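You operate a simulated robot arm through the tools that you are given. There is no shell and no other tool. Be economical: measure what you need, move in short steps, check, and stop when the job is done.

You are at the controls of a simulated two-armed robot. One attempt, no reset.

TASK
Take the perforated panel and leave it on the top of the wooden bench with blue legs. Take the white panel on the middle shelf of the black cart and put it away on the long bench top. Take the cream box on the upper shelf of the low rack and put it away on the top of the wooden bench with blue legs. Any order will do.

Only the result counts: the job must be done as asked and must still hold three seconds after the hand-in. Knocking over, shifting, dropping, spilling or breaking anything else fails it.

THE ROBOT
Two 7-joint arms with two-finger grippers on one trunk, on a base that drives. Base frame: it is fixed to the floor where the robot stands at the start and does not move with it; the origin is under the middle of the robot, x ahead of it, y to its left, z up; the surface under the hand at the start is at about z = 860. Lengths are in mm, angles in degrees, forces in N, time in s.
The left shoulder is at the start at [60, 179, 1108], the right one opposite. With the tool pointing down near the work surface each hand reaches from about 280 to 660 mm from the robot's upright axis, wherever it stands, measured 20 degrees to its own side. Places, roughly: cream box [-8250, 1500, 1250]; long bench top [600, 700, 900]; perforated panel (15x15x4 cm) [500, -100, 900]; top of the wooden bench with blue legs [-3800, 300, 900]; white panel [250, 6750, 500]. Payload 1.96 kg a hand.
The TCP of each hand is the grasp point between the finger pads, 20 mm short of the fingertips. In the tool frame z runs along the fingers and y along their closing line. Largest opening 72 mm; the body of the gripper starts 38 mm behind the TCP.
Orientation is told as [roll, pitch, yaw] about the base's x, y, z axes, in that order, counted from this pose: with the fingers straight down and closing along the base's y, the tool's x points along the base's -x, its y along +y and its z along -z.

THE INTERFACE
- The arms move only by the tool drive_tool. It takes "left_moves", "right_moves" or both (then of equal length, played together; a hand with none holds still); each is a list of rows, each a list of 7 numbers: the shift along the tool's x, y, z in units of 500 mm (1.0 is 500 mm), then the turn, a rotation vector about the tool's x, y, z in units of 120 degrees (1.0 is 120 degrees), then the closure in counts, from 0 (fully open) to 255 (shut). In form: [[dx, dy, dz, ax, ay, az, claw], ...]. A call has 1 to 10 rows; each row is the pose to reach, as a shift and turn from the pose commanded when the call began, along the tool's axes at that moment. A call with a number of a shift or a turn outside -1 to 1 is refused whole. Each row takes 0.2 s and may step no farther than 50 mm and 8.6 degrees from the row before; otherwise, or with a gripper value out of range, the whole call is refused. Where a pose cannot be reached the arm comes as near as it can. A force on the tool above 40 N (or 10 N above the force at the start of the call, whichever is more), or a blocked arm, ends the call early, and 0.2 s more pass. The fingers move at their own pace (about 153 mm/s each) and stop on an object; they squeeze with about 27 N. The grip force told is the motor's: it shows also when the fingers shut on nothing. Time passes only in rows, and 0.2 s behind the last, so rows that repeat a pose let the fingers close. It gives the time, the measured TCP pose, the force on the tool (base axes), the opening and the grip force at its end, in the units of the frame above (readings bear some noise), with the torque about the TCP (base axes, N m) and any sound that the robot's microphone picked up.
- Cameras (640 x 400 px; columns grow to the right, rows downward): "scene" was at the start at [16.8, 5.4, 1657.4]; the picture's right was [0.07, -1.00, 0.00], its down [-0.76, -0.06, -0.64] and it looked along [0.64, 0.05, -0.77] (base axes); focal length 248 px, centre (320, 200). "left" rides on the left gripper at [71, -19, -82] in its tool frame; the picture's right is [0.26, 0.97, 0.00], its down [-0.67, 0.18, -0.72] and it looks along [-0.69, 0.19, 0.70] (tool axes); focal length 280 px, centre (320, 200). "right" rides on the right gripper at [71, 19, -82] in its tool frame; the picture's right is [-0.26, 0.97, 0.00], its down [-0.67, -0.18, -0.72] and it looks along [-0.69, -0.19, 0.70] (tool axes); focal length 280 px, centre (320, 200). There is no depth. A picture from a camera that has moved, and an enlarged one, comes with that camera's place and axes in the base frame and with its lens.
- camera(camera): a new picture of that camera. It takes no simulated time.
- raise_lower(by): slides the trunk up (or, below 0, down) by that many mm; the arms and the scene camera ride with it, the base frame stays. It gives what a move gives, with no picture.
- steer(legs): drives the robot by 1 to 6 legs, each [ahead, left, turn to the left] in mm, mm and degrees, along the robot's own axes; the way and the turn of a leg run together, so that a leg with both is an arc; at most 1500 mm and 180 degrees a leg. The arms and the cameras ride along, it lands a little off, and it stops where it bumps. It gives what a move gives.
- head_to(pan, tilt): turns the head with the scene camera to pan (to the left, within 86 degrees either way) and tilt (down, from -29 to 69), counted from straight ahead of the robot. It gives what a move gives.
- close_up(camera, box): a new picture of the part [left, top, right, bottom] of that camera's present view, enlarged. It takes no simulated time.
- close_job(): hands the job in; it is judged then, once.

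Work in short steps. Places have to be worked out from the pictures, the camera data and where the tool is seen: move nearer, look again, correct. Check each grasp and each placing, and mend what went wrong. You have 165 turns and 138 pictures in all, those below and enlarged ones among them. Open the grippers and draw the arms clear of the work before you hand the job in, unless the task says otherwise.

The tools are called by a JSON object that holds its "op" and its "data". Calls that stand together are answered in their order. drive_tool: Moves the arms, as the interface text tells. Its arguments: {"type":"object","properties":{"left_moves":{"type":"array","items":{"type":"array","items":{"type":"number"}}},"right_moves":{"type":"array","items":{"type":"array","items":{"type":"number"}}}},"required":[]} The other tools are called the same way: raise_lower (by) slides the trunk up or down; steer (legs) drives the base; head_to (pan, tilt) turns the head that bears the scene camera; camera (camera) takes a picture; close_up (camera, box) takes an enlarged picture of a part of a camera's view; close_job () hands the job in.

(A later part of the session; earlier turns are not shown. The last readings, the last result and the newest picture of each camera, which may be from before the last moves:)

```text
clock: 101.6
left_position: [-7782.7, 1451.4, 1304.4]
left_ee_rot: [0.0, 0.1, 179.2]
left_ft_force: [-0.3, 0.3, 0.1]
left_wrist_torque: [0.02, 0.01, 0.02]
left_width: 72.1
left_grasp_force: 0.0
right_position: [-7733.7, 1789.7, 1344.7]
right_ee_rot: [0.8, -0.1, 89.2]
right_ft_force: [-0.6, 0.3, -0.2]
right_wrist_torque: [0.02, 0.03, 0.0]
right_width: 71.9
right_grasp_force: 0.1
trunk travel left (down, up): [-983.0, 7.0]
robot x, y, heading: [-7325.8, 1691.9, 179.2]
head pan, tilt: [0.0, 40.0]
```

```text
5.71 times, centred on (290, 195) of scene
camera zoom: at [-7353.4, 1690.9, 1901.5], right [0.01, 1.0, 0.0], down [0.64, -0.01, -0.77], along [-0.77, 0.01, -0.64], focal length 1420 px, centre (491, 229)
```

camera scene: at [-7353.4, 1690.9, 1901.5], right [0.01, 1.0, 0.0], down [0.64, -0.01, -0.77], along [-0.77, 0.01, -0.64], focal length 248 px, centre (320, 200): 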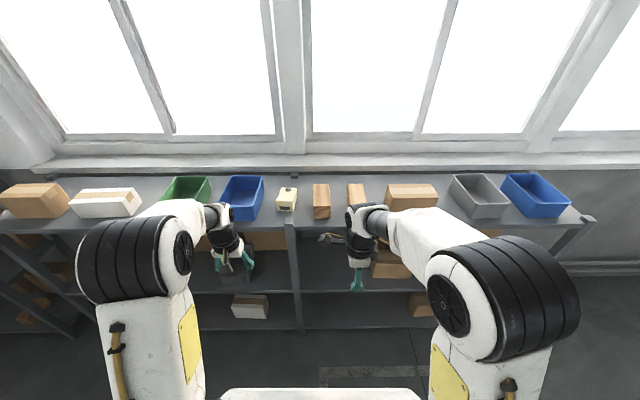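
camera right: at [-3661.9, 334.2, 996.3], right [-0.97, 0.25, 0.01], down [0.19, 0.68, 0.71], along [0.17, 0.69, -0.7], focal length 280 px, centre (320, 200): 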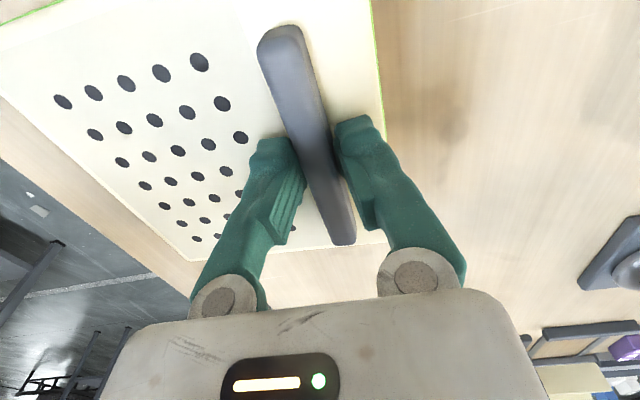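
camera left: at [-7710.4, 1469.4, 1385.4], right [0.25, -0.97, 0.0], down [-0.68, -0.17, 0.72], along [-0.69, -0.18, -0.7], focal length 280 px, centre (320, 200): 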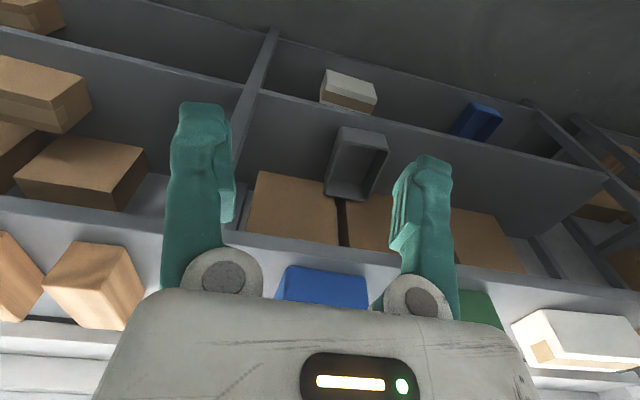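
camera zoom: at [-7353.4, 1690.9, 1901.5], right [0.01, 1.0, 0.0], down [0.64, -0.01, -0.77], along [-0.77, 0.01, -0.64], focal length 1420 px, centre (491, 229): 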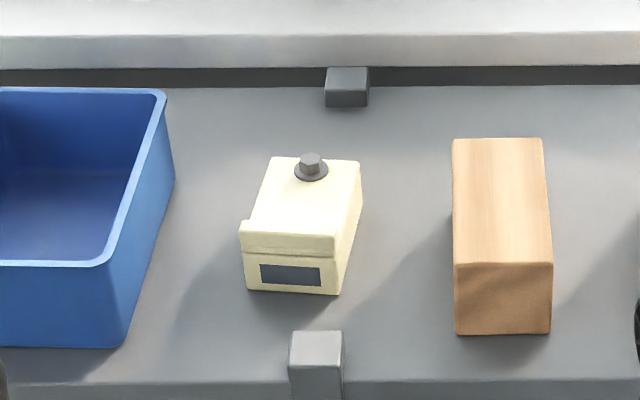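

Triangulation puts the shelf at z≈1130 with its edge near x=-8095. The box is about 72x95x60 mm, centred near [-8240,1548], with a bolt knob near [-8272,1556]. I raise the left hand, shift it to y≈1548 and drive closer to look.

{"op": "drive_tool", "data": {"left_moves": [[0, -0.06, -0.04, 0, 0, 0, 0], [0, -0.12, -0.08, 0, 0, 0, 0], [0, -0.19, -0.1, 0, 0, 0, 0]]}}

{"op": "steer", "data": {"legs": [[340, 0, 0.8]]}}

{"op": "camera", "data": {"camera": "left"}}

{"op": "close_up", "data": {"camera": "scene", "box": [220, 140, 420, 280]}}

```text
clock: 102.4
left_position: [-7778.6, 1534.7, 1347.6]
left_ee_rot: [0.0, -0.2, 179.2]
left_ft_force: [-0.1, 0.0, 0.7]
left_wrist_torque: [-0.01, -0.01, 0.02]
left_width: 72.1
left_grasp_force: 0.0
left hand out of reach, approached as far as the arm can: row 3
right_position: [-7733.3, 1789.7, 1345.0]
right_ee_rot: [0.6, 0.1, 89.3]
right_ft_force: [0.4, -0.1, 0.0]
right_wrist_torque: [-0.02, 0.01, -0.01]
right_width: 72.0
right_grasp_force: 0.0
trunk travel left (down, up): [-983.0, 7.0]
robot x, y, heading: [-7327.2, 1693.8, 179.2]
head pan, tilt: [0.0, 40.0]
```

```text
clock: 104.7
left_position: [-8121.1, 1531.5, 1349.6]
left_ee_rot: [-0.1, -0.4, 179.9]
left_ft_force: [-0.4, 0.8, 1.0]
left_wrist_torque: [0.01, -0.01, 0.05]
left_width: 72.0
left_grasp_force: 0.0
right_position: [-8076.1, 1788.8, 1346.4]
right_ee_rot: [0.8, 0.1, 90.1]
right_ft_force: [-0.2, -0.9, 0.3]
right_wrist_torque: [-0.01, 0.01, 0.0]
right_width: 72.0
right_grasp_force: 0.0
trunk travel left (down, up): [-983.0, 7.0]
robot x, y, heading: [-7669.4, 1690.5, 179.8]
head pan, tilt: [0.0, 40.0]
```

```text
106 pictures are left
camera left: at [-8048.4, 1550.0, 1429.9], right [0.26, -0.97, 0.0], down [-0.67, -0.18, 0.72], along [-0.7, -0.19, -0.69], focal length 280 px, centre (320, 200)
```

left: 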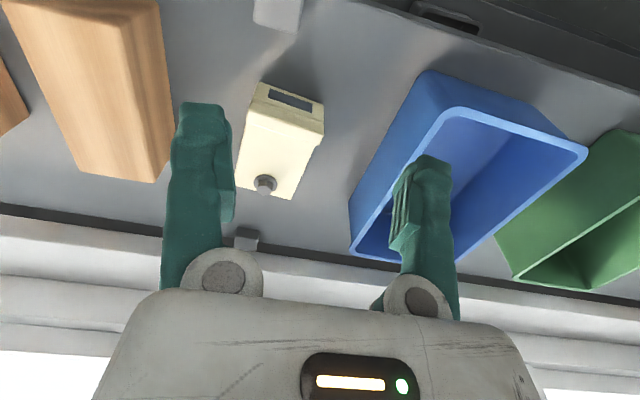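

```text
2.86 times, centred on (320, 210) of scene
camera zoom: at [-7695.0, 1693.6, 1901.6], right [0.0, 1.0, 0.0], down [0.64, 0.0, -0.77], along [-0.77, 0.0, -0.64], focal length 710 px, centre (320, 171)
```

zoom: 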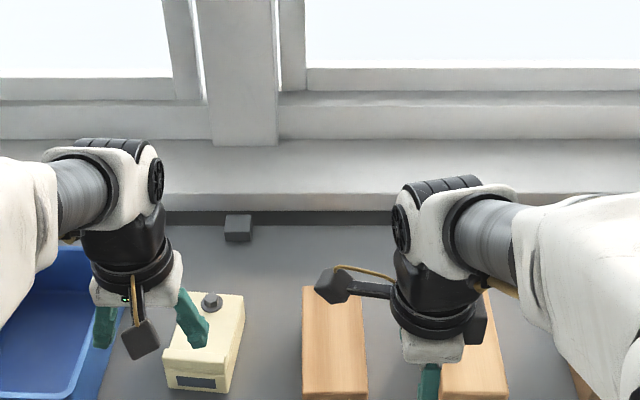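

Knob position triangulates to about [-8284,1553,1190]. I enlarge the box in the left view to measure its width.

{"op": "close_up", "data": {"camera": "left", "box": [220, 60, 360, 220]}}

```text
2.50 times, centred on (290, 140) of left
camera zoom: at [-8048.4, 1550.0, 1429.9], right [0.26, -0.97, 0.0], down [-0.67, -0.18, 0.72], along [-0.7, -0.19, -0.69], focal length 701 px, centre (395, 350)
```

zoom: 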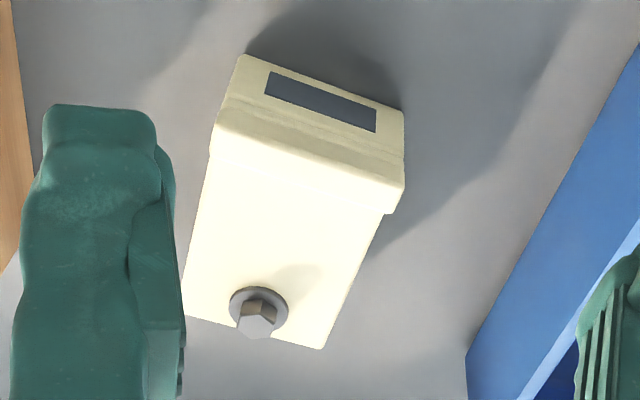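

With the rear corner hidden by a finger, the box looks about 75 mm wide, too wide for the gripper. The bolt knob (about 16 mm) is the thing to grip, with fingers closing along x, as the right hand is set. I strafe left so that the right hand lines up, and move a little closer.

{"op": "steer", "data": {"legs": [[0, 140, 0], [65, 0, 0]]}}

{"op": "camera", "data": {"camera": "right"}}

{"op": "close_up", "data": {"camera": "scene", "box": [260, 170, 360, 270]}}

```text
clock: 106.6
left_position: [-8178.1, 1394.4, 1352.4]
left_ee_rot: [0.1, -0.6, 180.0]
left_ft_force: [0.0, 0.4, 0.7]
left_wrist_torque: [0.01, 0.09, 0.01]
left_width: 72.0
left_grasp_force: 0.0
right_position: [-8133.9, 1650.7, 1349.7]
right_ee_rot: [1.2, 0.1, 90.1]
right_ft_force: [1.3, -0.3, 0.0]
right_wrist_torque: [-0.02, 0.06, -0.02]
right_width: 72.3
right_grasp_force: 0.0
trunk travel left (down, up): [-983.0, 7.0]
robot x, y, heading: [-7737.2, 1553.7, 180.0]
head pan, tilt: [0.0, 40.0]
```

```text
103 pictures are left
camera right: at [-8151.5, 1579.7, 1431.2], right [-0.97, 0.26, 0.02], down [0.2, 0.68, 0.71], along [0.17, 0.69, -0.7], focal length 280 px, centre (320, 200)
```

right: 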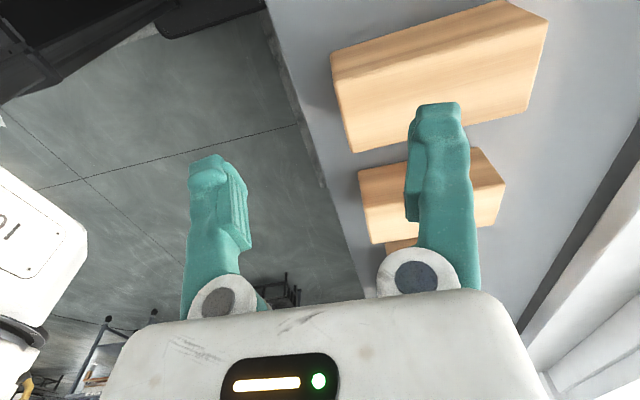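

```text
4.00 times, centred on (310, 220) of scene
camera zoom: at [-7748.4, 1557.8, 1901.7], right [0.0, 1.0, 0.0], down [0.64, 0.0, -0.77], along [-0.77, 0.0, -0.64], focal length 994 px, centre (360, 120)
```

zoom: 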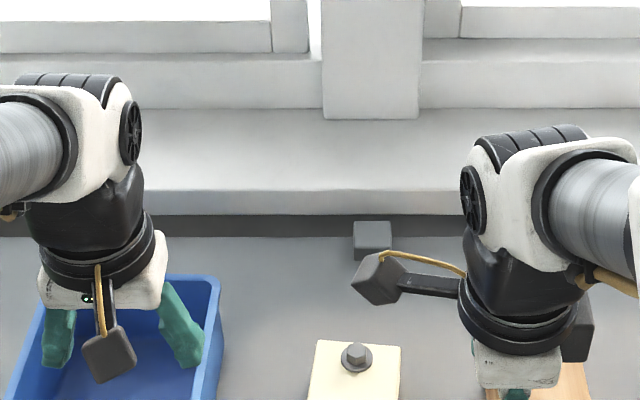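

The knob is at about [-8278,1554]. I strafe another 60 mm left and then bring the right hand over it at z≈1270.

{"op": "steer", "data": {"legs": [[0, 60, 0]]}}

{"op": "drive_tool", "data": {"right_moves": [[0.02, 0.07, 0, 0, 0, 0, 0], [0.04, 0.14, 0.02, 0, 0, 0, 0], [0.06, 0.21, 0.06, 0, 0, 0, 0], [0.07, 0.288, 0.12, 0, 0, 0, 0], [0.07, 0.288, 0.16, 0, 0, 0, 0]]}}

{"op": "camera", "data": {"camera": "right"}}

{"op": "camera", "data": {"camera": "scene"}}

```text
clock: 107.6
left_position: [-8190.6, 1342.7, 1348.0]
left_ee_rot: [0.4, 0.0, 179.8]
left_ft_force: [-0.2, 0.8, 0.1]
left_wrist_torque: [-0.06, 0.01, 0.0]
left_width: 71.8
left_grasp_force: 0.1
right_position: [-8147.1, 1598.1, 1345.1]
right_ee_rot: [0.6, 0.6, 90.0]
right_ft_force: [0.8, 1.1, 0.8]
right_wrist_torque: [-0.08, 0.0, 0.0]
right_width: 71.9
right_grasp_force: 0.1
trunk travel left (down, up): [-983.0, 7.0]
robot x, y, heading: [-7740.1, 1497.3, 179.9]
head pan, tilt: [0.0, 40.0]
```

```text
clock: 108.8
left_position: [-8193.6, 1335.0, 1346.2]
left_ee_rot: [-0.1, -0.1, 179.7]
left_ft_force: [-0.7, -0.2, -0.3]
left_wrist_torque: [0.0, -0.04, 0.0]
left_width: 71.9
left_grasp_force: 0.0
right_position: [-8257.6, 1562.1, 1299.9]
right_ee_rot: [0.6, 0.1, 90.0]
right_ft_force: [0.3, 0.3, 0.2]
right_wrist_torque: [0.0, -0.06, -0.02]
right_width: 72.0
right_grasp_force: 0.1
right hand out of reach, approached as far as the arm can: row 2, 3, 4, 5
trunk travel left (down, up): [-983.0, 7.0]
robot x, y, heading: [-7736.4, 1495.2, 180.1]
head pan, tilt: [0.0, 40.0]
```

```text
101 pictures are left
camera right: at [-8275.7, 1492.3, 1380.8], right [-0.96, 0.26, 0.01], down [0.19, 0.68, 0.71], along [0.18, 0.69, -0.7], focal length 280 px, centre (320, 200)
```

right: 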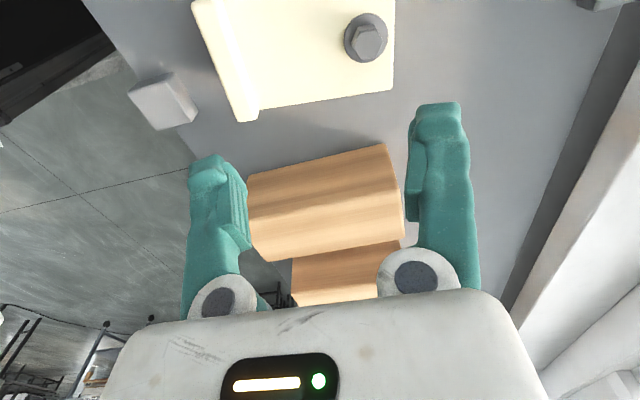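

```text
100 pictures are left
camera scene: at [-7771.0, 1496.9, 1901.4], right [0.0, 1.0, 0.0], down [0.65, 0.0, -0.76], along [-0.76, 0.0, -0.65], focal length 248 px, centre (320, 200)
```

scene: 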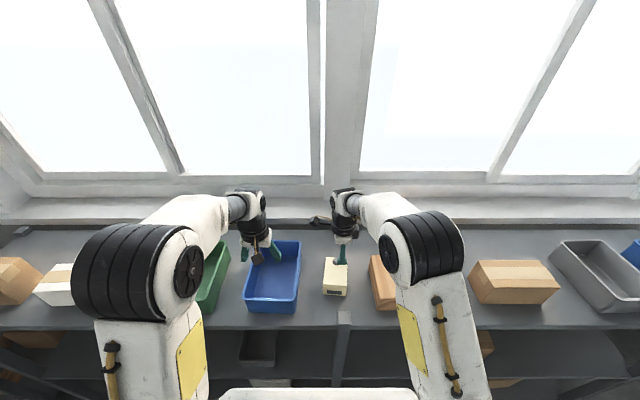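

The hand is limited in reach while high, at [-8258,1562,1300], and the knob is at about [-8286,1553]. Lowering gives more reach, so I lower 30 mm and check.

{"op": "drive_tool", "data": {"right_moves": [[0, 0, 0.03, 0, 0, 0, 0], [0, 0, 0.06, 0, 0, 0, 0]]}}

```text
clock: 109.4
left_position: [-8190.5, 1333.6, 1347.1]
left_ee_rot: [-0.1, -0.1, 179.9]
left_ft_force: [-0.8, 0.3, 0.4]
left_wrist_torque: [0.0, -0.03, -0.02]
left_width: 72.0
left_grasp_force: 0.1
right_position: [-8255.9, 1562.9, 1267.1]
right_ee_rot: [0.6, 0.0, 90.0]
right_ft_force: [0.3, -0.2, 0.0]
right_wrist_torque: [0.0, -0.04, -0.03]
right_width: 72.0
right_grasp_force: 0.0
trunk travel left (down, up): [-983.0, 7.0]
robot x, y, heading: [-7736.8, 1499.6, 179.8]
head pan, tilt: [0.0, 40.0]
```

The commanded pose follows the achieved one. I now move forward 30, 9 toward the box centre and 25 down.

{"op": "drive_tool", "data": {"right_moves": [[0.01, 0.02, 0.04, 0, 0, 0, 0], [0.018, 0.06, 0.05, 0, 0, 0, 0]]}}

{"op": "camera", "data": {"camera": "right"}}

{"op": "close_up", "data": {"camera": "scene", "box": [290, 210, 390, 310]}}

```text
clock: 110.0
left_position: [-8190.8, 1334.2, 1347.3]
left_ee_rot: [0.0, -0.2, 179.9]
left_ft_force: [-0.2, -0.3, 0.0]
left_wrist_torque: [0.0, 0.02, -0.02]
left_width: 71.9
left_grasp_force: 0.0
right_position: [-8286.0, 1552.2, 1242.2]
right_ee_rot: [0.6, 0.0, 89.9]
right_ft_force: [0.3, 0.1, 0.1]
right_wrist_torque: [-0.01, 0.01, -0.02]
right_width: 71.8
right_grasp_force: 0.1
trunk travel left (down, up): [-983.0, 7.0]
robot x, y, heading: [-7740.1, 1497.2, 179.8]
head pan, tilt: [0.0, 40.0]
```

```text
99 pictures are left
camera right: at [-8305.3, 1482.4, 1323.7], right [-0.96, 0.26, 0.01], down [0.19, 0.67, 0.71], along [0.18, 0.69, -0.7], focal length 280 px, centre (320, 200)
```

right: 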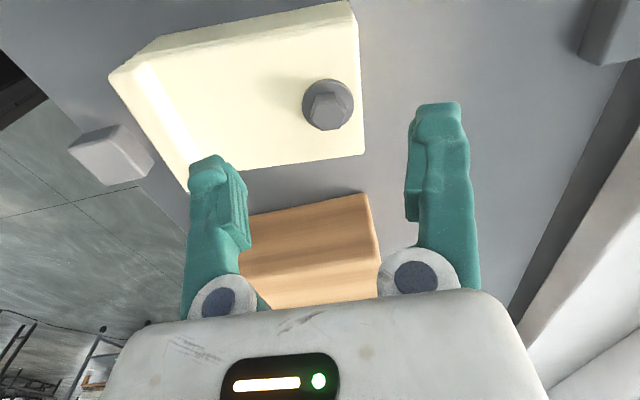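

```text
4.00 times, centred on (340, 260) of scene
camera zoom: at [-7767.0, 1495.2, 1901.4], right [0.0, 1.0, 0.0], down [0.64, 0.0, -0.76], along [-0.76, 0.0, -0.64], focal length 994 px, centre (240, -40)
```

zoom: 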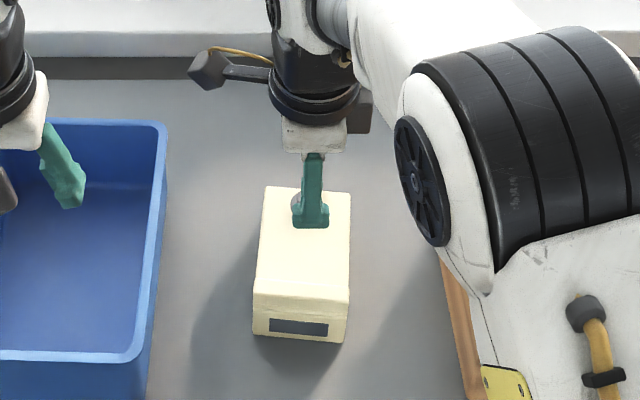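

The knob appears about 4 mm further in -x and -y, with its top at about z 1180. I correct and lower to z≈1215.

{"op": "drive_tool", "data": {"right_moves": [[0.008, 0.008, 0.03, 0, 0, 0, 0], [0.008, 0.008, 0.054, 0, 0, 0, 0]]}}

{"op": "camera", "data": {"camera": "right"}}

```text
clock: 110.6
left_position: [-8189.5, 1333.9, 1347.6]
left_ee_rot: [0.0, -0.2, 179.9]
left_ft_force: [-0.2, 0.3, 0.2]
left_wrist_torque: [0.0, -0.03, 0.0]
left_width: 72.1
left_grasp_force: 0.0
right_position: [-8290.4, 1548.6, 1215.1]
right_ee_rot: [0.6, 0.0, 90.0]
right_ft_force: [0.5, -0.8, 0.4]
right_wrist_torque: [0.03, 0.0, 0.0]
right_width: 72.1
right_grasp_force: 0.1
trunk travel left (down, up): [-983.0, 7.0]
robot x, y, heading: [-7741.1, 1496.3, 179.9]
head pan, tilt: [0.0, 40.0]
```

```text
97 pictures are left
camera right: at [-8308.1, 1478.1, 1297.2], right [-0.96, 0.26, 0.01], down [0.19, 0.67, 0.71], along [0.18, 0.69, -0.7], focal length 280 px, centre (320, 200)
```

right: 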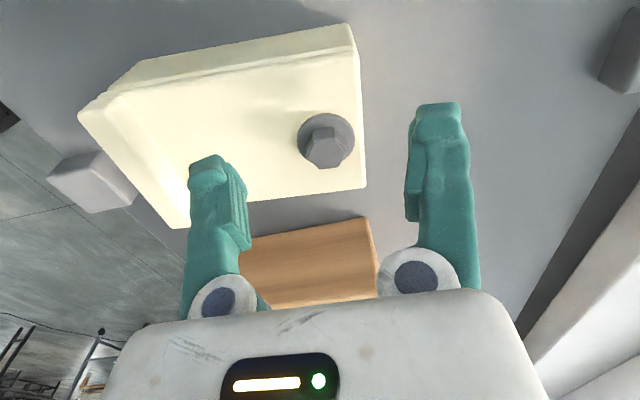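

The knob is centred between the fingers. I narrow the opening to about 40 mm and lower in small steps to feel the top.

{"op": "drive_tool", "data": {"right_moves": [[0, 0.004, 0, 0, 0, 0, 113], [0, 0.004, 0, 0, 0, 0, 113], [0, 0.004, 0.012, 0, 0, 0, 113], [0, 0.004, 0.024, 0, 0, 0, 113]]}}

{"op": "camera", "data": {"camera": "right"}}

```text
clock: 111.6
left_position: [-8188.1, 1334.1, 1348.1]
left_ee_rot: [0.0, -0.3, 180.0]
left_ft_force: [-0.4, 0.1, 0.4]
left_wrist_torque: [0.0, -0.04, 0.01]
left_width: 71.9
left_grasp_force: 0.0
right_position: [-8290.4, 1548.2, 1205.3]
right_ee_rot: [0.8, 0.2, 90.1]
right_ft_force: [1.2, -0.1, 0.9]
right_wrist_torque: [0.01, 0.0, 0.0]
right_width: 40.2
right_grasp_force: 0.0
trunk travel left (down, up): [-983.0, 7.0]
robot x, y, heading: [-7739.2, 1493.7, 179.7]
head pan, tilt: [0.0, 40.0]
```

```text
96 pictures are left
camera right: at [-8308.7, 1477.4, 1286.1], right [-0.96, 0.26, 0.01], down [0.19, 0.68, 0.71], along [0.18, 0.69, -0.7], focal length 280 px, centre (320, 200)
```

right: 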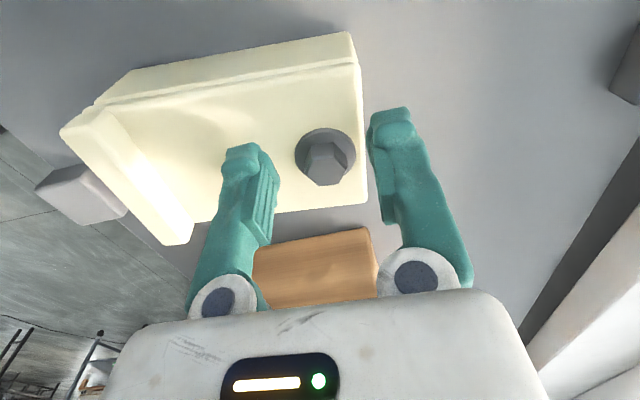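

The knob reaches well between the pads now. I lower slowly to find the box top.

{"op": "drive_tool", "data": {"right_moves": [[0, 0, 0.006, 0, 0, 0, 113], [0, 0, 0.012, 0, 0, 0, 113]]}}

{"op": "close_up", "data": {"camera": "right", "box": [180, 80, 460, 260]}}

```text
clock: 112.2
left_position: [-8187.3, 1334.0, 1348.2]
left_ee_rot: [0.0, -0.3, 179.9]
left_ft_force: [0.2, 0.1, -0.4]
left_wrist_torque: [-0.01, 0.0, 0.01]
left_width: 71.9
left_grasp_force: 0.1
right_position: [-8289.6, 1547.8, 1198.2]
right_ee_rot: [0.8, 0.1, 90.1]
right_ft_force: [0.0, -0.2, 1.6]
right_wrist_torque: [0.02, -0.03, 0.02]
right_width: 40.3
right_grasp_force: 0.0
trunk travel left (down, up): [-983.0, 7.0]
robot x, y, heading: [-7738.2, 1495.3, 180.0]
head pan, tilt: [0.0, 40.0]
```

```text
2.22 times, centred on (320, 170) of right
camera zoom: at [-8308.9, 1477.8, 1280.2], right [-0.96, 0.26, 0.01], down [0.19, 0.67, 0.71], along [0.18, 0.69, -0.7], focal length 623 px, centre (320, 267)
```

zoom: 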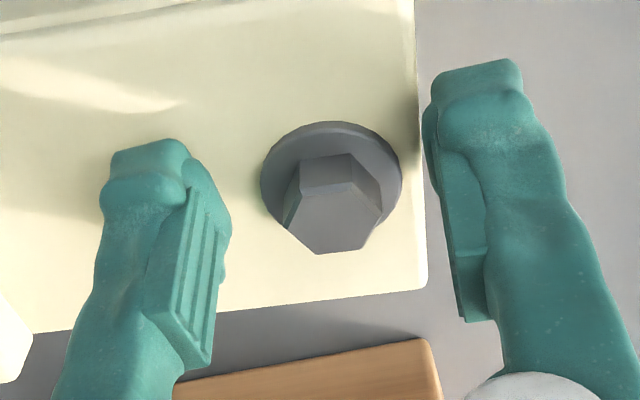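

The bolt's flats are aligned with the box sides, so closing along x would pinch its corners. I rise 12 mm and turn the tool 23 degrees so the pads meet flats.

{"op": "drive_tool", "data": {"right_moves": [[0, 0, -0.024, 0, 0, 0, 113], [-0.003, 0.002, -0.024, 0, 0, -0.064, 113], [-0.006, 0.005, -0.024, 0, 0, -0.128, 113], [-0.006, 0.005, -0.024, 0, 0, -0.192, 113]]}}

{"op": "close_up", "data": {"camera": "right", "box": [180, 80, 460, 260]}}

```text
clock: 113.2
left_position: [-8188.3, 1333.4, 1347.7]
left_ee_rot: [0.0, -0.2, 179.9]
left_ft_force: [0.7, -1.1, 0.1]
left_wrist_torque: [0.0, 0.02, 0.01]
left_width: 72.2
left_grasp_force: 0.1
right_position: [-8291.8, 1551.9, 1210.6]
right_ee_rot: [0.8, -0.3, 113.1]
right_ft_force: [-0.2, 0.5, 0.0]
right_wrist_torque: [0.0, 0.03, 0.0]
right_width: 40.2
right_grasp_force: 0.0
trunk travel left (down, up): [-983.0, 7.0]
robot x, y, heading: [-7738.9, 1494.8, 179.9]
head pan, tilt: [0.0, 40.0]
```

```text
2.22 times, centred on (320, 170) of right
camera zoom: at [-8281.5, 1479.1, 1291.5], right [-0.99, -0.14, 0.01], down [-0.09, 0.69, 0.72], along [-0.11, 0.71, -0.7], focal length 623 px, centre (320, 267)
```

zoom: 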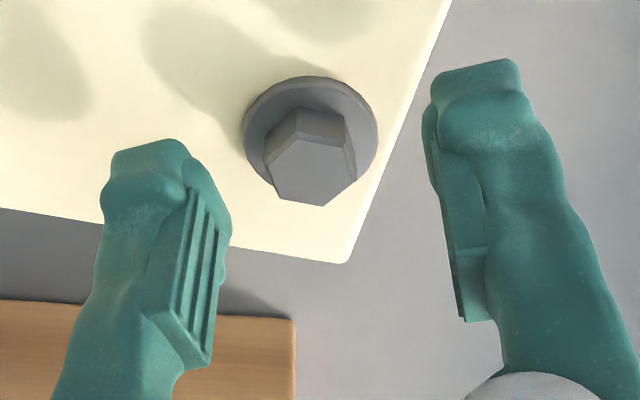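

Pads now line up with the flats. I shift about 3 mm and lower again until I feel the top.

{"op": "drive_tool", "data": {"right_moves": [[-0.006, -0.004, 0.012, 0, 0, 0, 113], [-0.006, -0.004, 0.024, 0, 0, 0, 113], [-0.006, -0.004, 0.03, 0, 0, 0, 113], [-0.006, -0.004, 0.036, 0, 0, 0, 113], [-0.006, -0.004, 0.042, 0, 0, 0, 113]]}}

{"op": "close_up", "data": {"camera": "right", "box": [180, 80, 460, 260]}}

```text
clock: 114.3
left_position: [-8185.3, 1334.5, 1349.1]
left_ee_rot: [-0.1, -0.4, 179.8]
left_ft_force: [-0.1, 0.1, 0.5]
left_wrist_torque: [0.0, -0.01, -0.01]
left_width: 72.0
left_grasp_force: 0.0
right_position: [-8293.3, 1555.0, 1197.0]
right_ee_rot: [1.4, -0.4, 113.1]
right_ft_force: [3.9, 0.8, 20.7]
right_wrist_torque: [0.23, -0.64, 0.09]
right_width: 42.9
right_grasp_force: 2.3
trunk travel left (down, up): [-983.0, 7.0]
robot x, y, heading: [-7737.8, 1498.9, 180.0]
head pan, tilt: [0.0, 40.0]
stopped in row 5 (right hand): the force on the tool passed its limit at 46 N (the readings are from after the stop); the commanded pose is now the measured one
```

```text
2.22 times, centred on (320, 170) of right
camera zoom: at [-8282.4, 1482.4, 1279.7], right [-0.99, -0.14, 0.03], down [-0.08, 0.69, 0.72], along [-0.12, 0.71, -0.7], focal length 623 px, centre (320, 267)
```

zoom: 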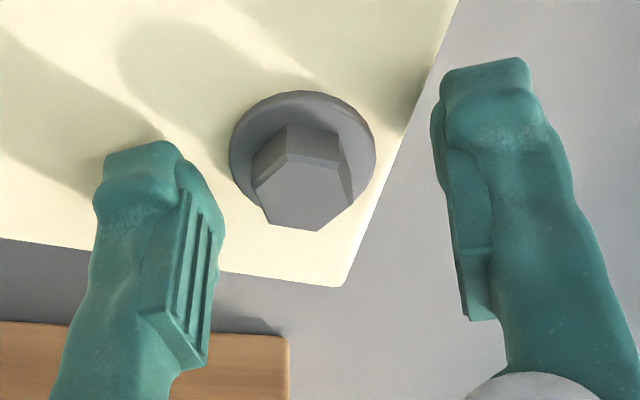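

The tips touched the top at z≈1176. I rise 2 mm, centre by 3 mm and close on the bolt.

{"op": "drive_tool", "data": {"right_moves": [[0, -0.006, -0.004, 0, 0, 0, 113], [0, -0.006, -0.004, 0, 0, 0, 255], [0, -0.006, -0.004, 0, 0, 0, 255], [0, -0.006, -0.004, 0, 0, 0, 255]]}}

{"op": "close_up", "data": {"camera": "right", "box": [180, 80, 460, 260]}}

```text
clock: 115.3
left_position: [-8187.9, 1333.7, 1348.2]
left_ee_rot: [-0.1, -0.2, 179.8]
left_ft_force: [0.3, 1.0, 0.0]
left_wrist_torque: [0.0, 0.03, 0.01]
left_width: 72.0
left_grasp_force: 0.2
right_position: [-8291.6, 1556.3, 1198.5]
right_ee_rot: [1.2, -0.4, 112.9]
right_ft_force: [0.3, -0.5, 0.4]
right_wrist_torque: [-0.01, 0.0, 0.03]
right_width: 0.1
right_grasp_force: 26.9
trunk travel left (down, up): [-983.0, 7.0]
robot x, y, heading: [-7738.4, 1492.9, 179.8]
head pan, tilt: [0.0, 40.0]
```

```text
2.22 times, centred on (320, 170) of right
camera zoom: at [-8280.4, 1484.1, 1279.3], right [-0.99, -0.14, 0.02], down [-0.08, 0.69, 0.72], along [-0.11, 0.71, -0.7], focal length 623 px, centre (320, 267)
```

zoom: 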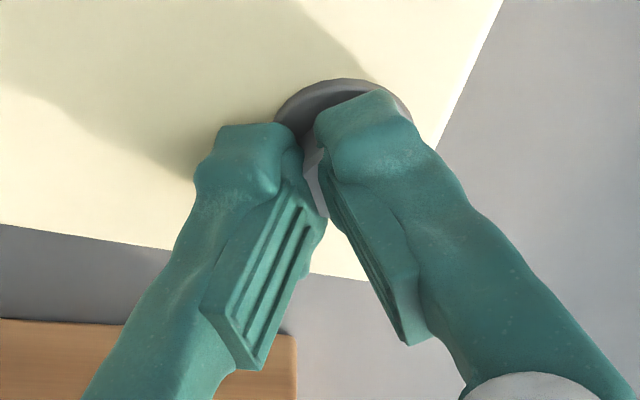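

The fingers shut fully (0.1 mm), so they missed the bolt, which seems lower than or beyond the tips. With closed fingers I probe straight down to find heights.

{"op": "drive_tool", "data": {"right_moves": [[0, 0, 0.004, 0, 0, 0, 255], [0, 0, 0.008, 0, 0, 0, 255], [0, 0, 0.012, 0, 0, 0, 255], [0, 0, 0.016, 0, 0, 0, 255], [0, 0, 0.02, 0, 0, 0, 255], [0, 0, 0.024, 0, 0, 0, 255], [0, 0, 0.028, 0, 0, 0, 255]]}}

{"op": "close_up", "data": {"camera": "right", "box": [180, 80, 460, 260]}}

{"op": "close_up", "data": {"camera": "scene", "box": [290, 210, 390, 310]}}

```text
clock: 116.3
left_position: [-8185.2, 1335.8, 1349.2]
left_ee_rot: [0.0, -0.4, 179.7]
left_ft_force: [-0.1, 0.4, -0.3]
left_wrist_torque: [0.0, 0.0, 0.02]
left_width: 72.4
left_grasp_force: 0.1
right_position: [-8293.4, 1555.0, 1195.2]
right_ee_rot: [2.1, -0.6, 112.9]
right_ft_force: [4.6, 1.3, 15.9]
right_wrist_torque: [-0.02, -0.2, -0.09]
right_width: 0.1
right_grasp_force: 27.3
trunk travel left (down, up): [-983.0, 7.0]
robot x, y, heading: [-7736.7, 1493.2, 180.0]
head pan, tilt: [0.0, 40.0]
stopped in row 5 (right hand): the force on the tool passed its limit at 43 N (the readings are from after the stop); the commanded pose is now the measured one
```

```text
2.22 times, centred on (320, 170) of right
camera zoom: at [-8280.6, 1483.7, 1276.8], right [-0.99, -0.14, 0.04], down [-0.07, 0.69, 0.72], along [-0.12, 0.71, -0.7], focal length 623 px, centre (320, 267)
```

zoom: 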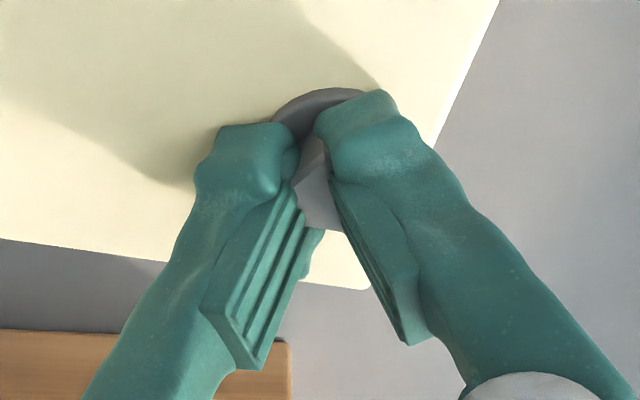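

```text
4.00 times, centred on (340, 260) of scene
camera zoom: at [-7759.0, 1495.9, 1901.4], right [0.0, 1.0, 0.0], down [0.64, 0.0, -0.77], along [-0.77, 0.0, -0.64], focal length 994 px, centre (240, -40)
```

zoom: 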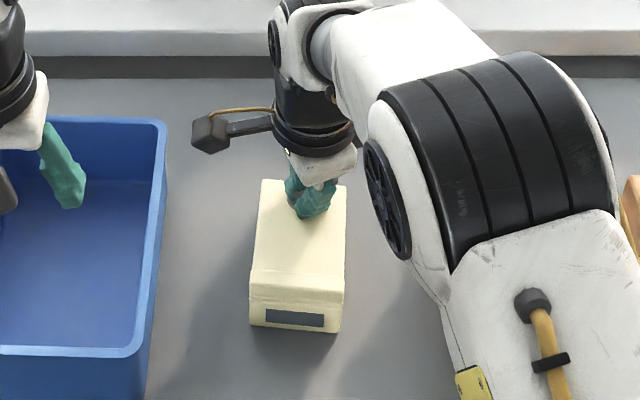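

The fingers shut with the bolt visually between them, and the top is felt at z≈1176, so the bolt seems to have no substance. I lift the hand clear with open fingers and re-measure the box for another grip.

{"op": "drive_tool", "data": {"right_moves": [[0, 0, -0.03, 0, 0, 0, 0], [0, 0, -0.06, 0, 0, 0, 0], [0, 0, -0.09, 0, 0, 0, 0], [0.05, 0, -0.12, 0, 0, 0, 0]]}}

{"op": "close_up", "data": {"camera": "right", "box": [160, 0, 420, 180]}}

{"op": "close_up", "data": {"camera": "scene", "box": [300, 240, 380, 310]}}

```text
clock: 117.3
left_position: [-8188.8, 1333.2, 1347.5]
left_ee_rot: [-0.1, -0.2, 179.8]
left_ft_force: [-0.3, 0.1, 0.0]
left_wrist_torque: [0.02, 0.0, 0.0]
left_width: 72.0
left_grasp_force: 0.0
right_position: [-8284.2, 1534.7, 1252.6]
right_ee_rot: [1.8, -0.6, 113.0]
right_ft_force: [0.2, 1.1, -0.5]
right_wrist_torque: [0.03, -0.01, 0.03]
right_width: 72.2
right_grasp_force: 0.0
trunk travel left (down, up): [-983.0, 7.0]
robot x, y, heading: [-7738.0, 1492.8, 180.0]
head pan, tilt: [0.0, 40.0]
```

```text
2.22 times, centred on (290, 90) of right
camera zoom: at [-8271.2, 1461.1, 1334.2], right [-0.99, -0.14, 0.03], down [-0.07, 0.69, 0.72], along [-0.12, 0.71, -0.7], focal length 623 px, centre (387, 444)
```

zoom: 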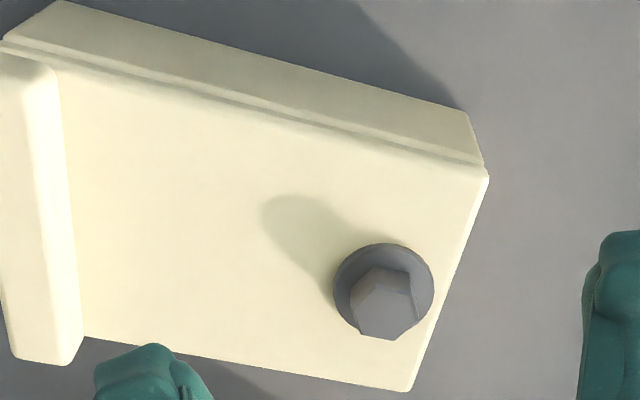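

```text
5.71 times, centred on (340, 275) of scene
camera zoom: at [-7763.7, 1494.0, 1901.4], right [0.0, 1.0, 0.0], down [0.64, 0.0, -0.77], along [-0.77, 0.0, -0.64], focal length 1420 px, centre (206, -229)
```

zoom: 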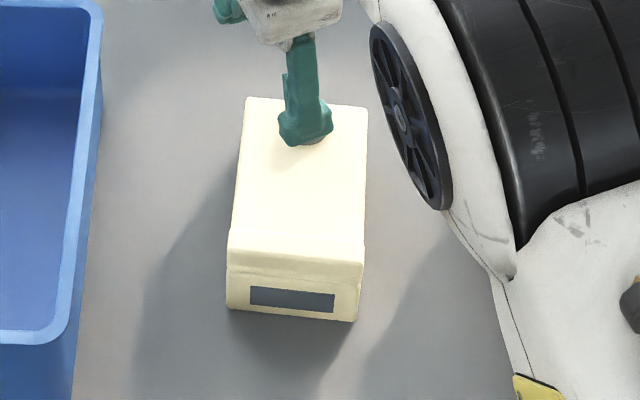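

The clearer view shows a raised rib along the box's front top edge, about 15 mm thick, much like the panel's handle. I move the right hand over it (about [-8200,1546]) and turn so the fingers close across it.

{"op": "drive_tool", "data": {"right_moves": [[0.011, -0.04, 0, 0, 0, 0.06, 0], [0.022, -0.08, 0, 0, 0, 0.12, 0], [0.034, -0.12, 0.02, 0, 0, 0.18, 0], [0.045, -0.163, 0.04, 0, 0, 0.242, 0]]}}

{"op": "close_up", "data": {"camera": "right", "box": [160, 0, 480, 200]}}

{"op": "close_up", "data": {"camera": "scene", "box": [300, 230, 400, 310]}}

```text
clock: 118.3
left_position: [-8188.8, 1335.6, 1348.5]
left_ee_rot: [-0.1, -0.3, 179.8]
left_ft_force: [0.3, 0.1, 0.3]
left_wrist_torque: [-0.01, -0.01, 0.0]
left_width: 72.2
left_grasp_force: 0.0
right_position: [-8199.9, 1544.4, 1229.7]
right_ee_rot: [1.8, 0.4, 83.8]
right_ft_force: [0.4, -0.2, -0.5]
right_wrist_torque: [-0.05, 0.02, 0.01]
right_width: 71.7
right_grasp_force: 0.0
trunk travel left (down, up): [-983.0, 7.0]
robot x, y, heading: [-7734.5, 1494.4, 179.8]
head pan, tilt: [0.0, 40.0]
```

```text
2.00 times, centred on (320, 100) of right
camera zoom: at [-8224.0, 1477.2, 1312.7], right [-0.93, 0.36, 0.03], down [0.28, 0.65, 0.7], along [0.24, 0.66, -0.71], focal length 561 px, centre (320, 400)
```

zoom: 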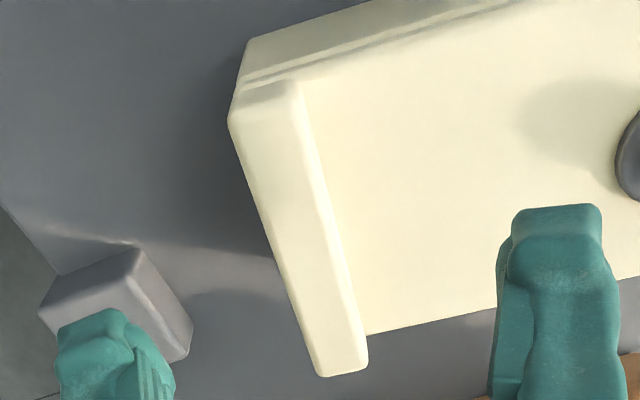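

```text
5.00 times, centred on (350, 270) of scene
camera zoom: at [-7763.0, 1496.0, 1901.5], right [0.0, 1.0, 0.0], down [0.64, 0.0, -0.77], along [-0.77, 0.0, -0.64], focal length 1242 px, centre (170, -150)
```

zoom: 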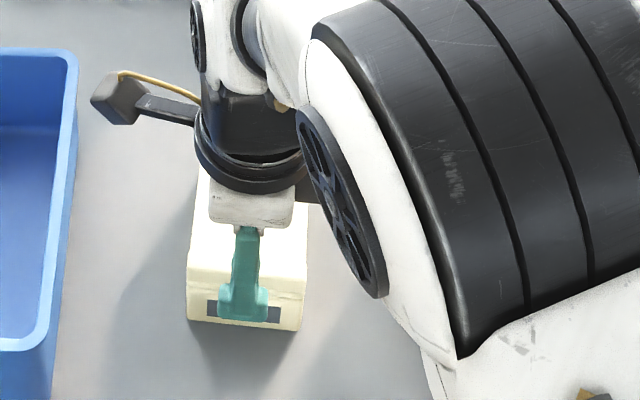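

It is a distinct raised rib, aligned with the tool and about 4 mm off-centre. I shift, narrow the opening to 40 mm and lower to z≈1203.

{"op": "drive_tool", "data": {"right_moves": [[0, -0.009, 0, 0, 0, 0, 113], [0, -0.009, 0.02, 0, 0, 0, 113], [0, -0.009, 0.04, 0, 0, 0, 113], [0, -0.009, 0.052, 0, 0, 0, 113]]}}

{"op": "close_up", "data": {"camera": "right", "box": [180, 60, 460, 240]}}

```text
clock: 119.3
left_position: [-8188.5, 1334.7, 1347.6]
left_ee_rot: [0.0, -0.3, 179.8]
left_ft_force: [0.9, -0.5, -0.6]
left_wrist_torque: [-0.01, -0.01, 0.03]
left_width: 72.1
left_grasp_force: 0.0
right_position: [-8198.4, 1544.5, 1203.1]
right_ee_rot: [1.8, 0.3, 84.0]
right_ft_force: [-0.3, -0.5, 0.2]
right_wrist_torque: [0.03, -0.02, -0.04]
right_width: 39.8
right_grasp_force: 0.1
trunk travel left (down, up): [-983.0, 7.0]
robot x, y, heading: [-7739.5, 1495.0, 179.7]
head pan, tilt: [0.0, 40.0]
```

```text
2.22 times, centred on (320, 150) of right
camera zoom: at [-8221.9, 1475.7, 1286.0], right [-0.93, 0.36, 0.03], down [0.28, 0.65, 0.71], along [0.24, 0.67, -0.71], focal length 623 px, centre (320, 311)
```

zoom: 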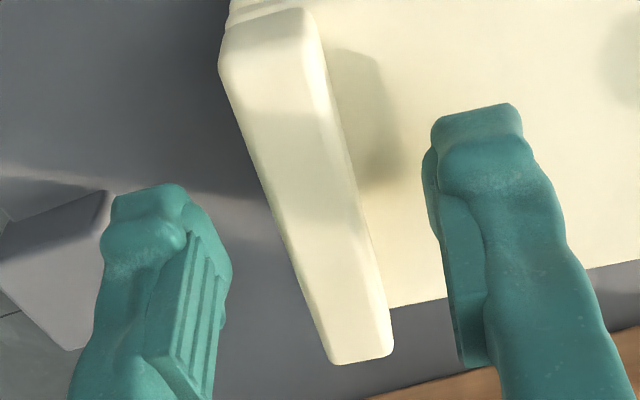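

The rib sits midway between the fingers. I lower by small steps until the rear tip feels the lid.

{"op": "drive_tool", "data": {"right_moves": [[0, -0.002, 0.006, 0, 0, 0, 113], [0, -0.002, 0.012, 0, 0, 0, 113], [0, -0.002, 0.016, 0, 0, 0, 113], [0, -0.002, 0.02, 0, 0, 0, 113], [0, -0.002, 0.024, 0, 0, 0, 113], [0, -0.002, 0.028, 0, 0, 0, 113]]}}

```text
clock: 120.5
left_position: [-8185.0, 1336.0, 1349.2]
left_ee_rot: [0.0, -0.4, 179.9]
left_ft_force: [-0.2, -0.1, -0.5]
left_wrist_torque: [0.02, 0.0, -0.01]
left_width: 72.2
left_grasp_force: 0.0
right_position: [-8196.9, 1542.3, 1196.3]
right_ee_rot: [2.5, 0.6, 83.9]
right_ft_force: [5.6, 3.0, 27.4]
right_wrist_torque: [0.13, 0.63, -0.08]
right_width: 37.3
right_grasp_force: 0.0
trunk travel left (down, up): [-983.0, 7.0]
robot x, y, heading: [-7739.8, 1499.3, 180.2]
head pan, tilt: [0.0, 40.0]
stopped in row 6 (right hand): the force on the tool passed its limit at 43 N (the readings are from after the stop); the commanded pose is now the measured one
```

Rear finger on the lid. I ease up 1 mm and close on the rib.

{"op": "drive_tool", "data": {"right_moves": [[0, 0, -0.002, 0, 0, 0, 113], [0, 0, -0.002, 0, 0, 0, 255], [0, 0, -0.002, 0, 0, 0, 255], [0, 0, -0.002, 0, 0, 0, 255]]}}

{"op": "close_up", "data": {"camera": "right", "box": [180, 60, 460, 240]}}

```text
clock: 121.5
left_position: [-8185.9, 1333.9, 1349.8]
left_ee_rot: [-0.1, -0.4, 179.8]
left_ft_force: [0.0, 0.2, 0.4]
left_wrist_torque: [0.03, 0.0, -0.01]
left_width: 72.0
left_grasp_force: 0.1
right_position: [-8197.3, 1542.9, 1195.4]
right_ee_rot: [2.4, 0.4, 83.9]
right_ft_force: [-1.9, 0.8, 33.5]
right_wrist_torque: [-0.02, 0.11, -0.06]
right_width: 15.1
right_grasp_force: 26.9
trunk travel left (down, up): [-983.0, 7.0]
robot x, y, heading: [-7739.3, 1498.1, 180.0]
head pan, tilt: [0.0, 40.0]
```

```text
2.22 times, centred on (320, 150) of right
camera zoom: at [-8219.9, 1475.3, 1279.4], right [-0.93, 0.36, 0.04], down [0.28, 0.65, 0.7], along [0.23, 0.66, -0.71], focal length 623 px, centre (320, 311)
```

zoom: 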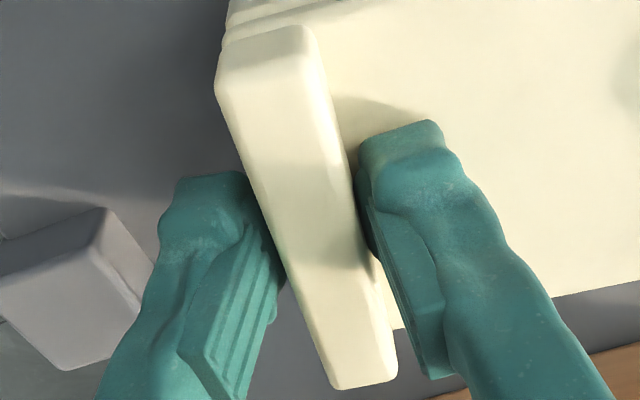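

The rib is gripped at 15 mm. I lift 60 mm slowly.

{"op": "drive_tool", "data": {"right_moves": [[0, 0, -0.01, 0, 0, 0, 255], [0, 0, -0.03, 0, 0, 0, 255], [0, 0, -0.06, 0, 0, 0, 255], [0, 0, -0.09, 0, 0, 0, 255], [0, 0, -0.12, 0, 0, 0, 255]]}}

{"op": "camera", "data": {"camera": "right"}}

{"op": "camera", "data": {"camera": "scene"}}

```text
clock: 122.7
left_position: [-8189.7, 1333.9, 1348.0]
left_ee_rot: [0.0, -0.2, 179.8]
left_ft_force: [0.5, 0.0, 0.7]
left_wrist_torque: [-0.01, -0.02, -0.01]
left_width: 71.9
left_grasp_force: 0.0
right_position: [-8196.6, 1542.2, 1253.5]
right_ee_rot: [2.0, 0.3, 84.0]
right_ft_force: [-0.3, 0.7, -4.0]
right_wrist_torque: [-0.02, -0.21, 0.02]
right_width: 15.4
right_grasp_force: 27.0
trunk travel left (down, up): [-983.0, 7.0]
robot x, y, heading: [-7741.0, 1493.8, 179.8]
head pan, tilt: [0.0, 40.0]
```

```text
83 pictures are left
camera right: at [-8220.0, 1475.6, 1336.7], right [-0.93, 0.36, 0.03], down [0.28, 0.65, 0.7], along [0.23, 0.66, -0.71], focal length 280 px, centre (320, 200)
```

right: 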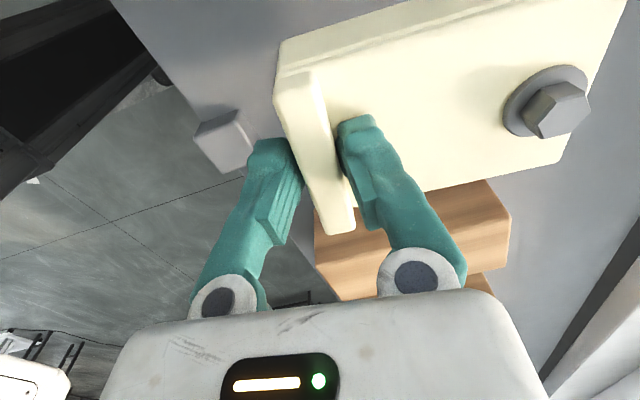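

```text
82 pictures are left
camera scene: at [-7763.7, 1495.9, 1901.4], right [0.0, 1.0, 0.0], down [0.64, 0.0, -0.77], along [-0.77, 0.0, -0.64], focal length 248 px, centre (320, 200)
```

scene: 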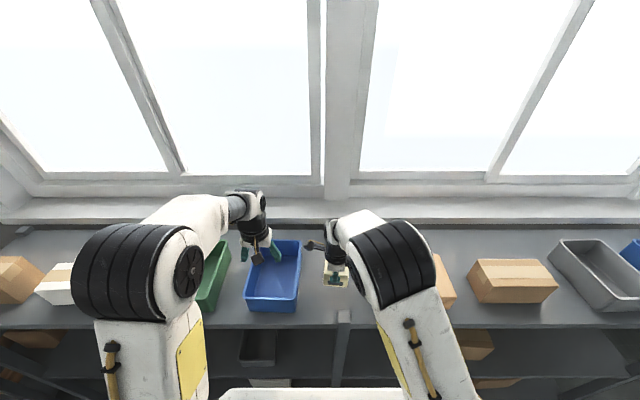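

The box is held level, about 0.4 kg. I back straight out 700 mm and strafe right to the aisle at y≈1850.

{"op": "steer", "data": {"legs": [[-700, 0, 0], [0, -350, 0]]}}

{"op": "camera", "data": {"camera": "scene"}}

```text
clock: 128.4
left_position: [-7491.8, 1684.5, 1346.4]
left_ee_rot: [-0.2, -0.1, 179.6]
left_ft_force: [-0.4, 0.1, -0.6]
left_wrist_torque: [0.02, 0.03, -0.02]
left_width: 72.1
left_grasp_force: 0.2
right_position: [-7498.1, 1892.4, 1254.3]
right_ee_rot: [2.1, 0.4, 83.6]
right_ft_force: [0.7, -0.4, -3.3]
right_wrist_torque: [0.0, -0.16, 0.0]
right_width: 15.4
right_grasp_force: 26.6
trunk travel left (down, up): [-983.0, 7.0]
robot x, y, heading: [-7039.1, 1845.9, 179.6]
head pan, tilt: [0.0, 40.0]
```

```text
81 pictures are left
camera scene: at [-7066.5, 1842.6, 1901.5], right [0.01, 1.0, 0.0], down [0.64, 0.0, -0.77], along [-0.77, 0.01, -0.64], focal length 248 px, centre (320, 200)
```

scene: 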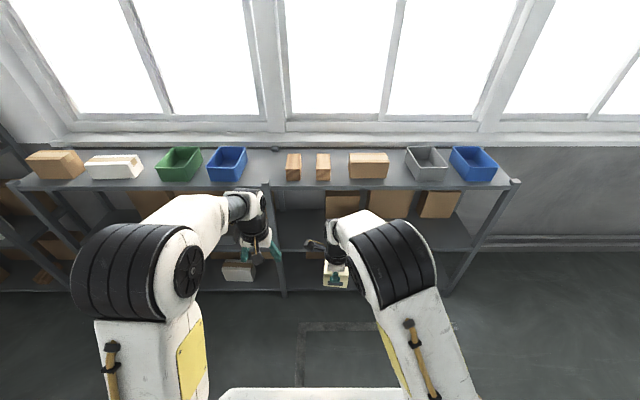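

The box is out and the neighbours are undisturbed. I reverse along the known clear aisle, checking drift.

{"op": "steer", "data": {"legs": [[-1500, 0, 0.4], [-700, 0, 0]]}}

{"op": "steer", "data": {"legs": [[-1500, 0, 0]]}}

```text
clock: 139.3
left_position: [-5280.3, 1687.2, 1347.6]
left_ee_rot: [0.0, -0.1, -179.4]
left_ft_force: [-0.4, 0.6, 0.1]
left_wrist_torque: [-0.01, -0.03, 0.03]
left_width: 72.1
left_grasp_force: 0.1
right_position: [-5290.3, 1896.3, 1252.8]
right_ee_rot: [2.2, 0.5, 84.7]
right_ft_force: [0.0, -0.5, -3.7]
right_wrist_torque: [-0.01, -0.17, 0.01]
right_width: 15.5
right_grasp_force: 27.3
trunk travel left (down, up): [-983.0, 7.0]
robot x, y, heading: [-4827.0, 1857.3, -179.7]
head pan, tilt: [0.0, 40.0]
```

```text
clock: 146.7
left_position: [-3781.5, 1703.2, 1347.6]
left_ee_rot: [0.0, -0.2, -179.3]
left_ft_force: [0.5, 0.3, 0.1]
left_wrist_torque: [-0.02, -0.03, -0.02]
left_width: 71.8
left_grasp_force: 0.1
right_position: [-3792.2, 1911.5, 1253.3]
right_ee_rot: [2.0, 0.4, 84.8]
right_ft_force: [-1.2, 0.0, -2.7]
right_wrist_torque: [-0.03, -0.17, 0.02]
right_width: 15.7
right_grasp_force: 26.6
trunk travel left (down, up): [-983.0, 7.0]
robot x, y, heading: [-3332.6, 1874.0, -179.4]
head pan, tilt: [0.0, 40.0]
```

On course. I reverse to x≈-2620 and strafe left to y≈100, in front of the free strip beside the panel.

{"op": "steer", "data": {"legs": [[-710, 0, -0.6], [0, 900, 0], [0, 860, 0]]}}

{"op": "camera", "data": {"camera": "scene"}}

```text
clock: 159.1
left_position: [-3084.0, -38.0, 1349.0]
left_ee_rot: [0.0, -0.2, 178.9]
left_ft_force: [0.2, 1.4, 0.1]
left_wrist_torque: [-0.02, 0.01, -0.02]
left_width: 72.3
left_grasp_force: 0.0
right_position: [-3089.1, 172.1, 1253.2]
right_ee_rot: [2.1, 0.5, 83.0]
right_ft_force: [-0.7, 0.0, -3.9]
right_wrist_torque: [-0.02, -0.14, -0.01]
right_width: 15.6
right_grasp_force: 27.2
trunk travel left (down, up): [-983.0, 7.0]
robot x, y, heading: [-2627.3, 117.8, 178.9]
head pan, tilt: [0.0, 40.0]
```

```text
80 pictures are left
camera scene: at [-2657.6, 116.9, 1901.5], right [0.02, 1.0, 0.0], down [0.64, -0.01, -0.77], along [-0.77, 0.01, -0.64], focal length 248 px, centre (320, 200)
```

scene: 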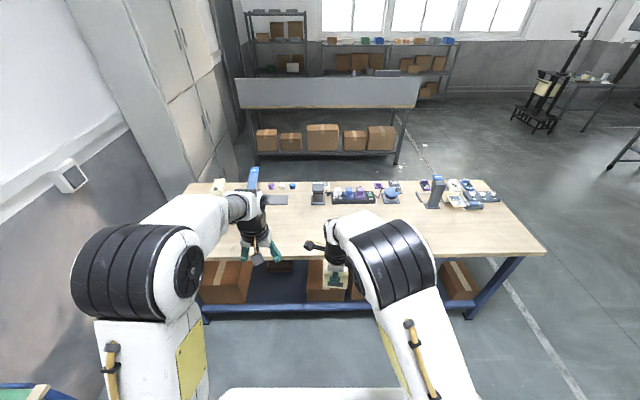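

The bench front is free ahead. I go forward 450 mm with a small shift left, then lower the trunk 220 mm.

{"op": "steer", "data": {"legs": [[0, 60, 1], [450, 0, 0]]}}

{"op": "raise_lower", "data": {"by": -220}}

{"op": "camera", "data": {"camera": "scene"}}

{"op": "camera", "data": {"camera": "right"}}

```text
clock: 162.4
left_position: [-3527.6, -101.9, 1348.8]
left_ee_rot: [0.0, -0.3, 179.5]
left_ft_force: [-0.4, -0.5, -0.4]
left_wrist_torque: [0.01, 0.02, -0.04]
left_width: 71.8
left_grasp_force: 0.1
right_position: [-3533.9, 106.6, 1254.3]
right_ee_rot: [2.2, 0.6, 83.7]
right_ft_force: [1.5, -0.8, -4.3]
right_wrist_torque: [-0.04, -0.15, -0.03]
right_width: 15.6
right_grasp_force: 27.5
trunk travel left (down, up): [-983.0, 7.0]
robot x, y, heading: [-3078.1, 58.7, 179.4]
head pan, tilt: [0.0, 40.0]
```

```text
clock: 164.7
left_position: [-3528.8, -101.5, 1129.5]
left_ee_rot: [0.0, -0.2, 179.5]
left_ft_force: [-0.7, 0.9, -0.3]
left_wrist_torque: [0.02, 0.02, -0.01]
left_width: 72.0
left_grasp_force: 0.1
right_position: [-3536.4, 107.0, 1033.2]
right_ee_rot: [2.1, 0.5, 83.6]
right_ft_force: [0.1, -0.2, -3.6]
right_wrist_torque: [-0.02, -0.21, 0.0]
right_width: 15.7
right_grasp_force: 26.9
trunk travel left (down, up): [-763.0, 227.0]
robot x, y, heading: [-3076.4, 57.7, 179.5]
head pan, tilt: [0.0, 40.0]
```

```text
79 pictures are left
camera scene: at [-3103.5, 57.1, 1681.5], right [0.01, 1.0, 0.0], down [0.64, 0.0, -0.77], along [-0.77, 0.01, -0.64], focal length 248 px, centre (320, 200)
```

scene: 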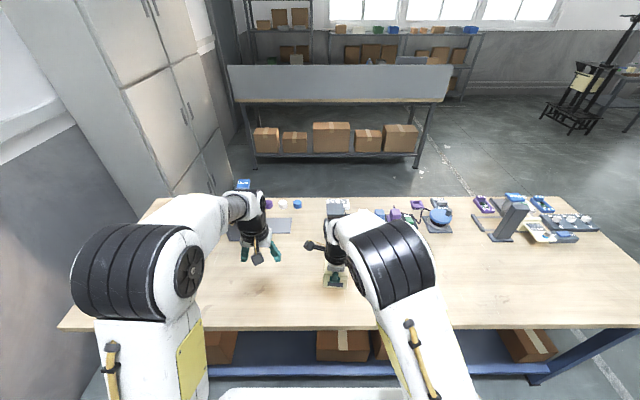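

```text
78 pictures are left
camera right: at [-3559.7, 39.0, 1116.7], right [-0.93, 0.37, 0.03], down [0.28, 0.65, 0.7], along [0.24, 0.66, -0.71], focal length 280 px, centre (320, 200)
```

right: 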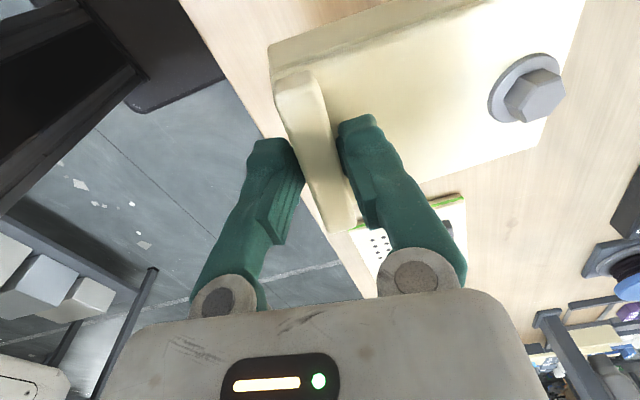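

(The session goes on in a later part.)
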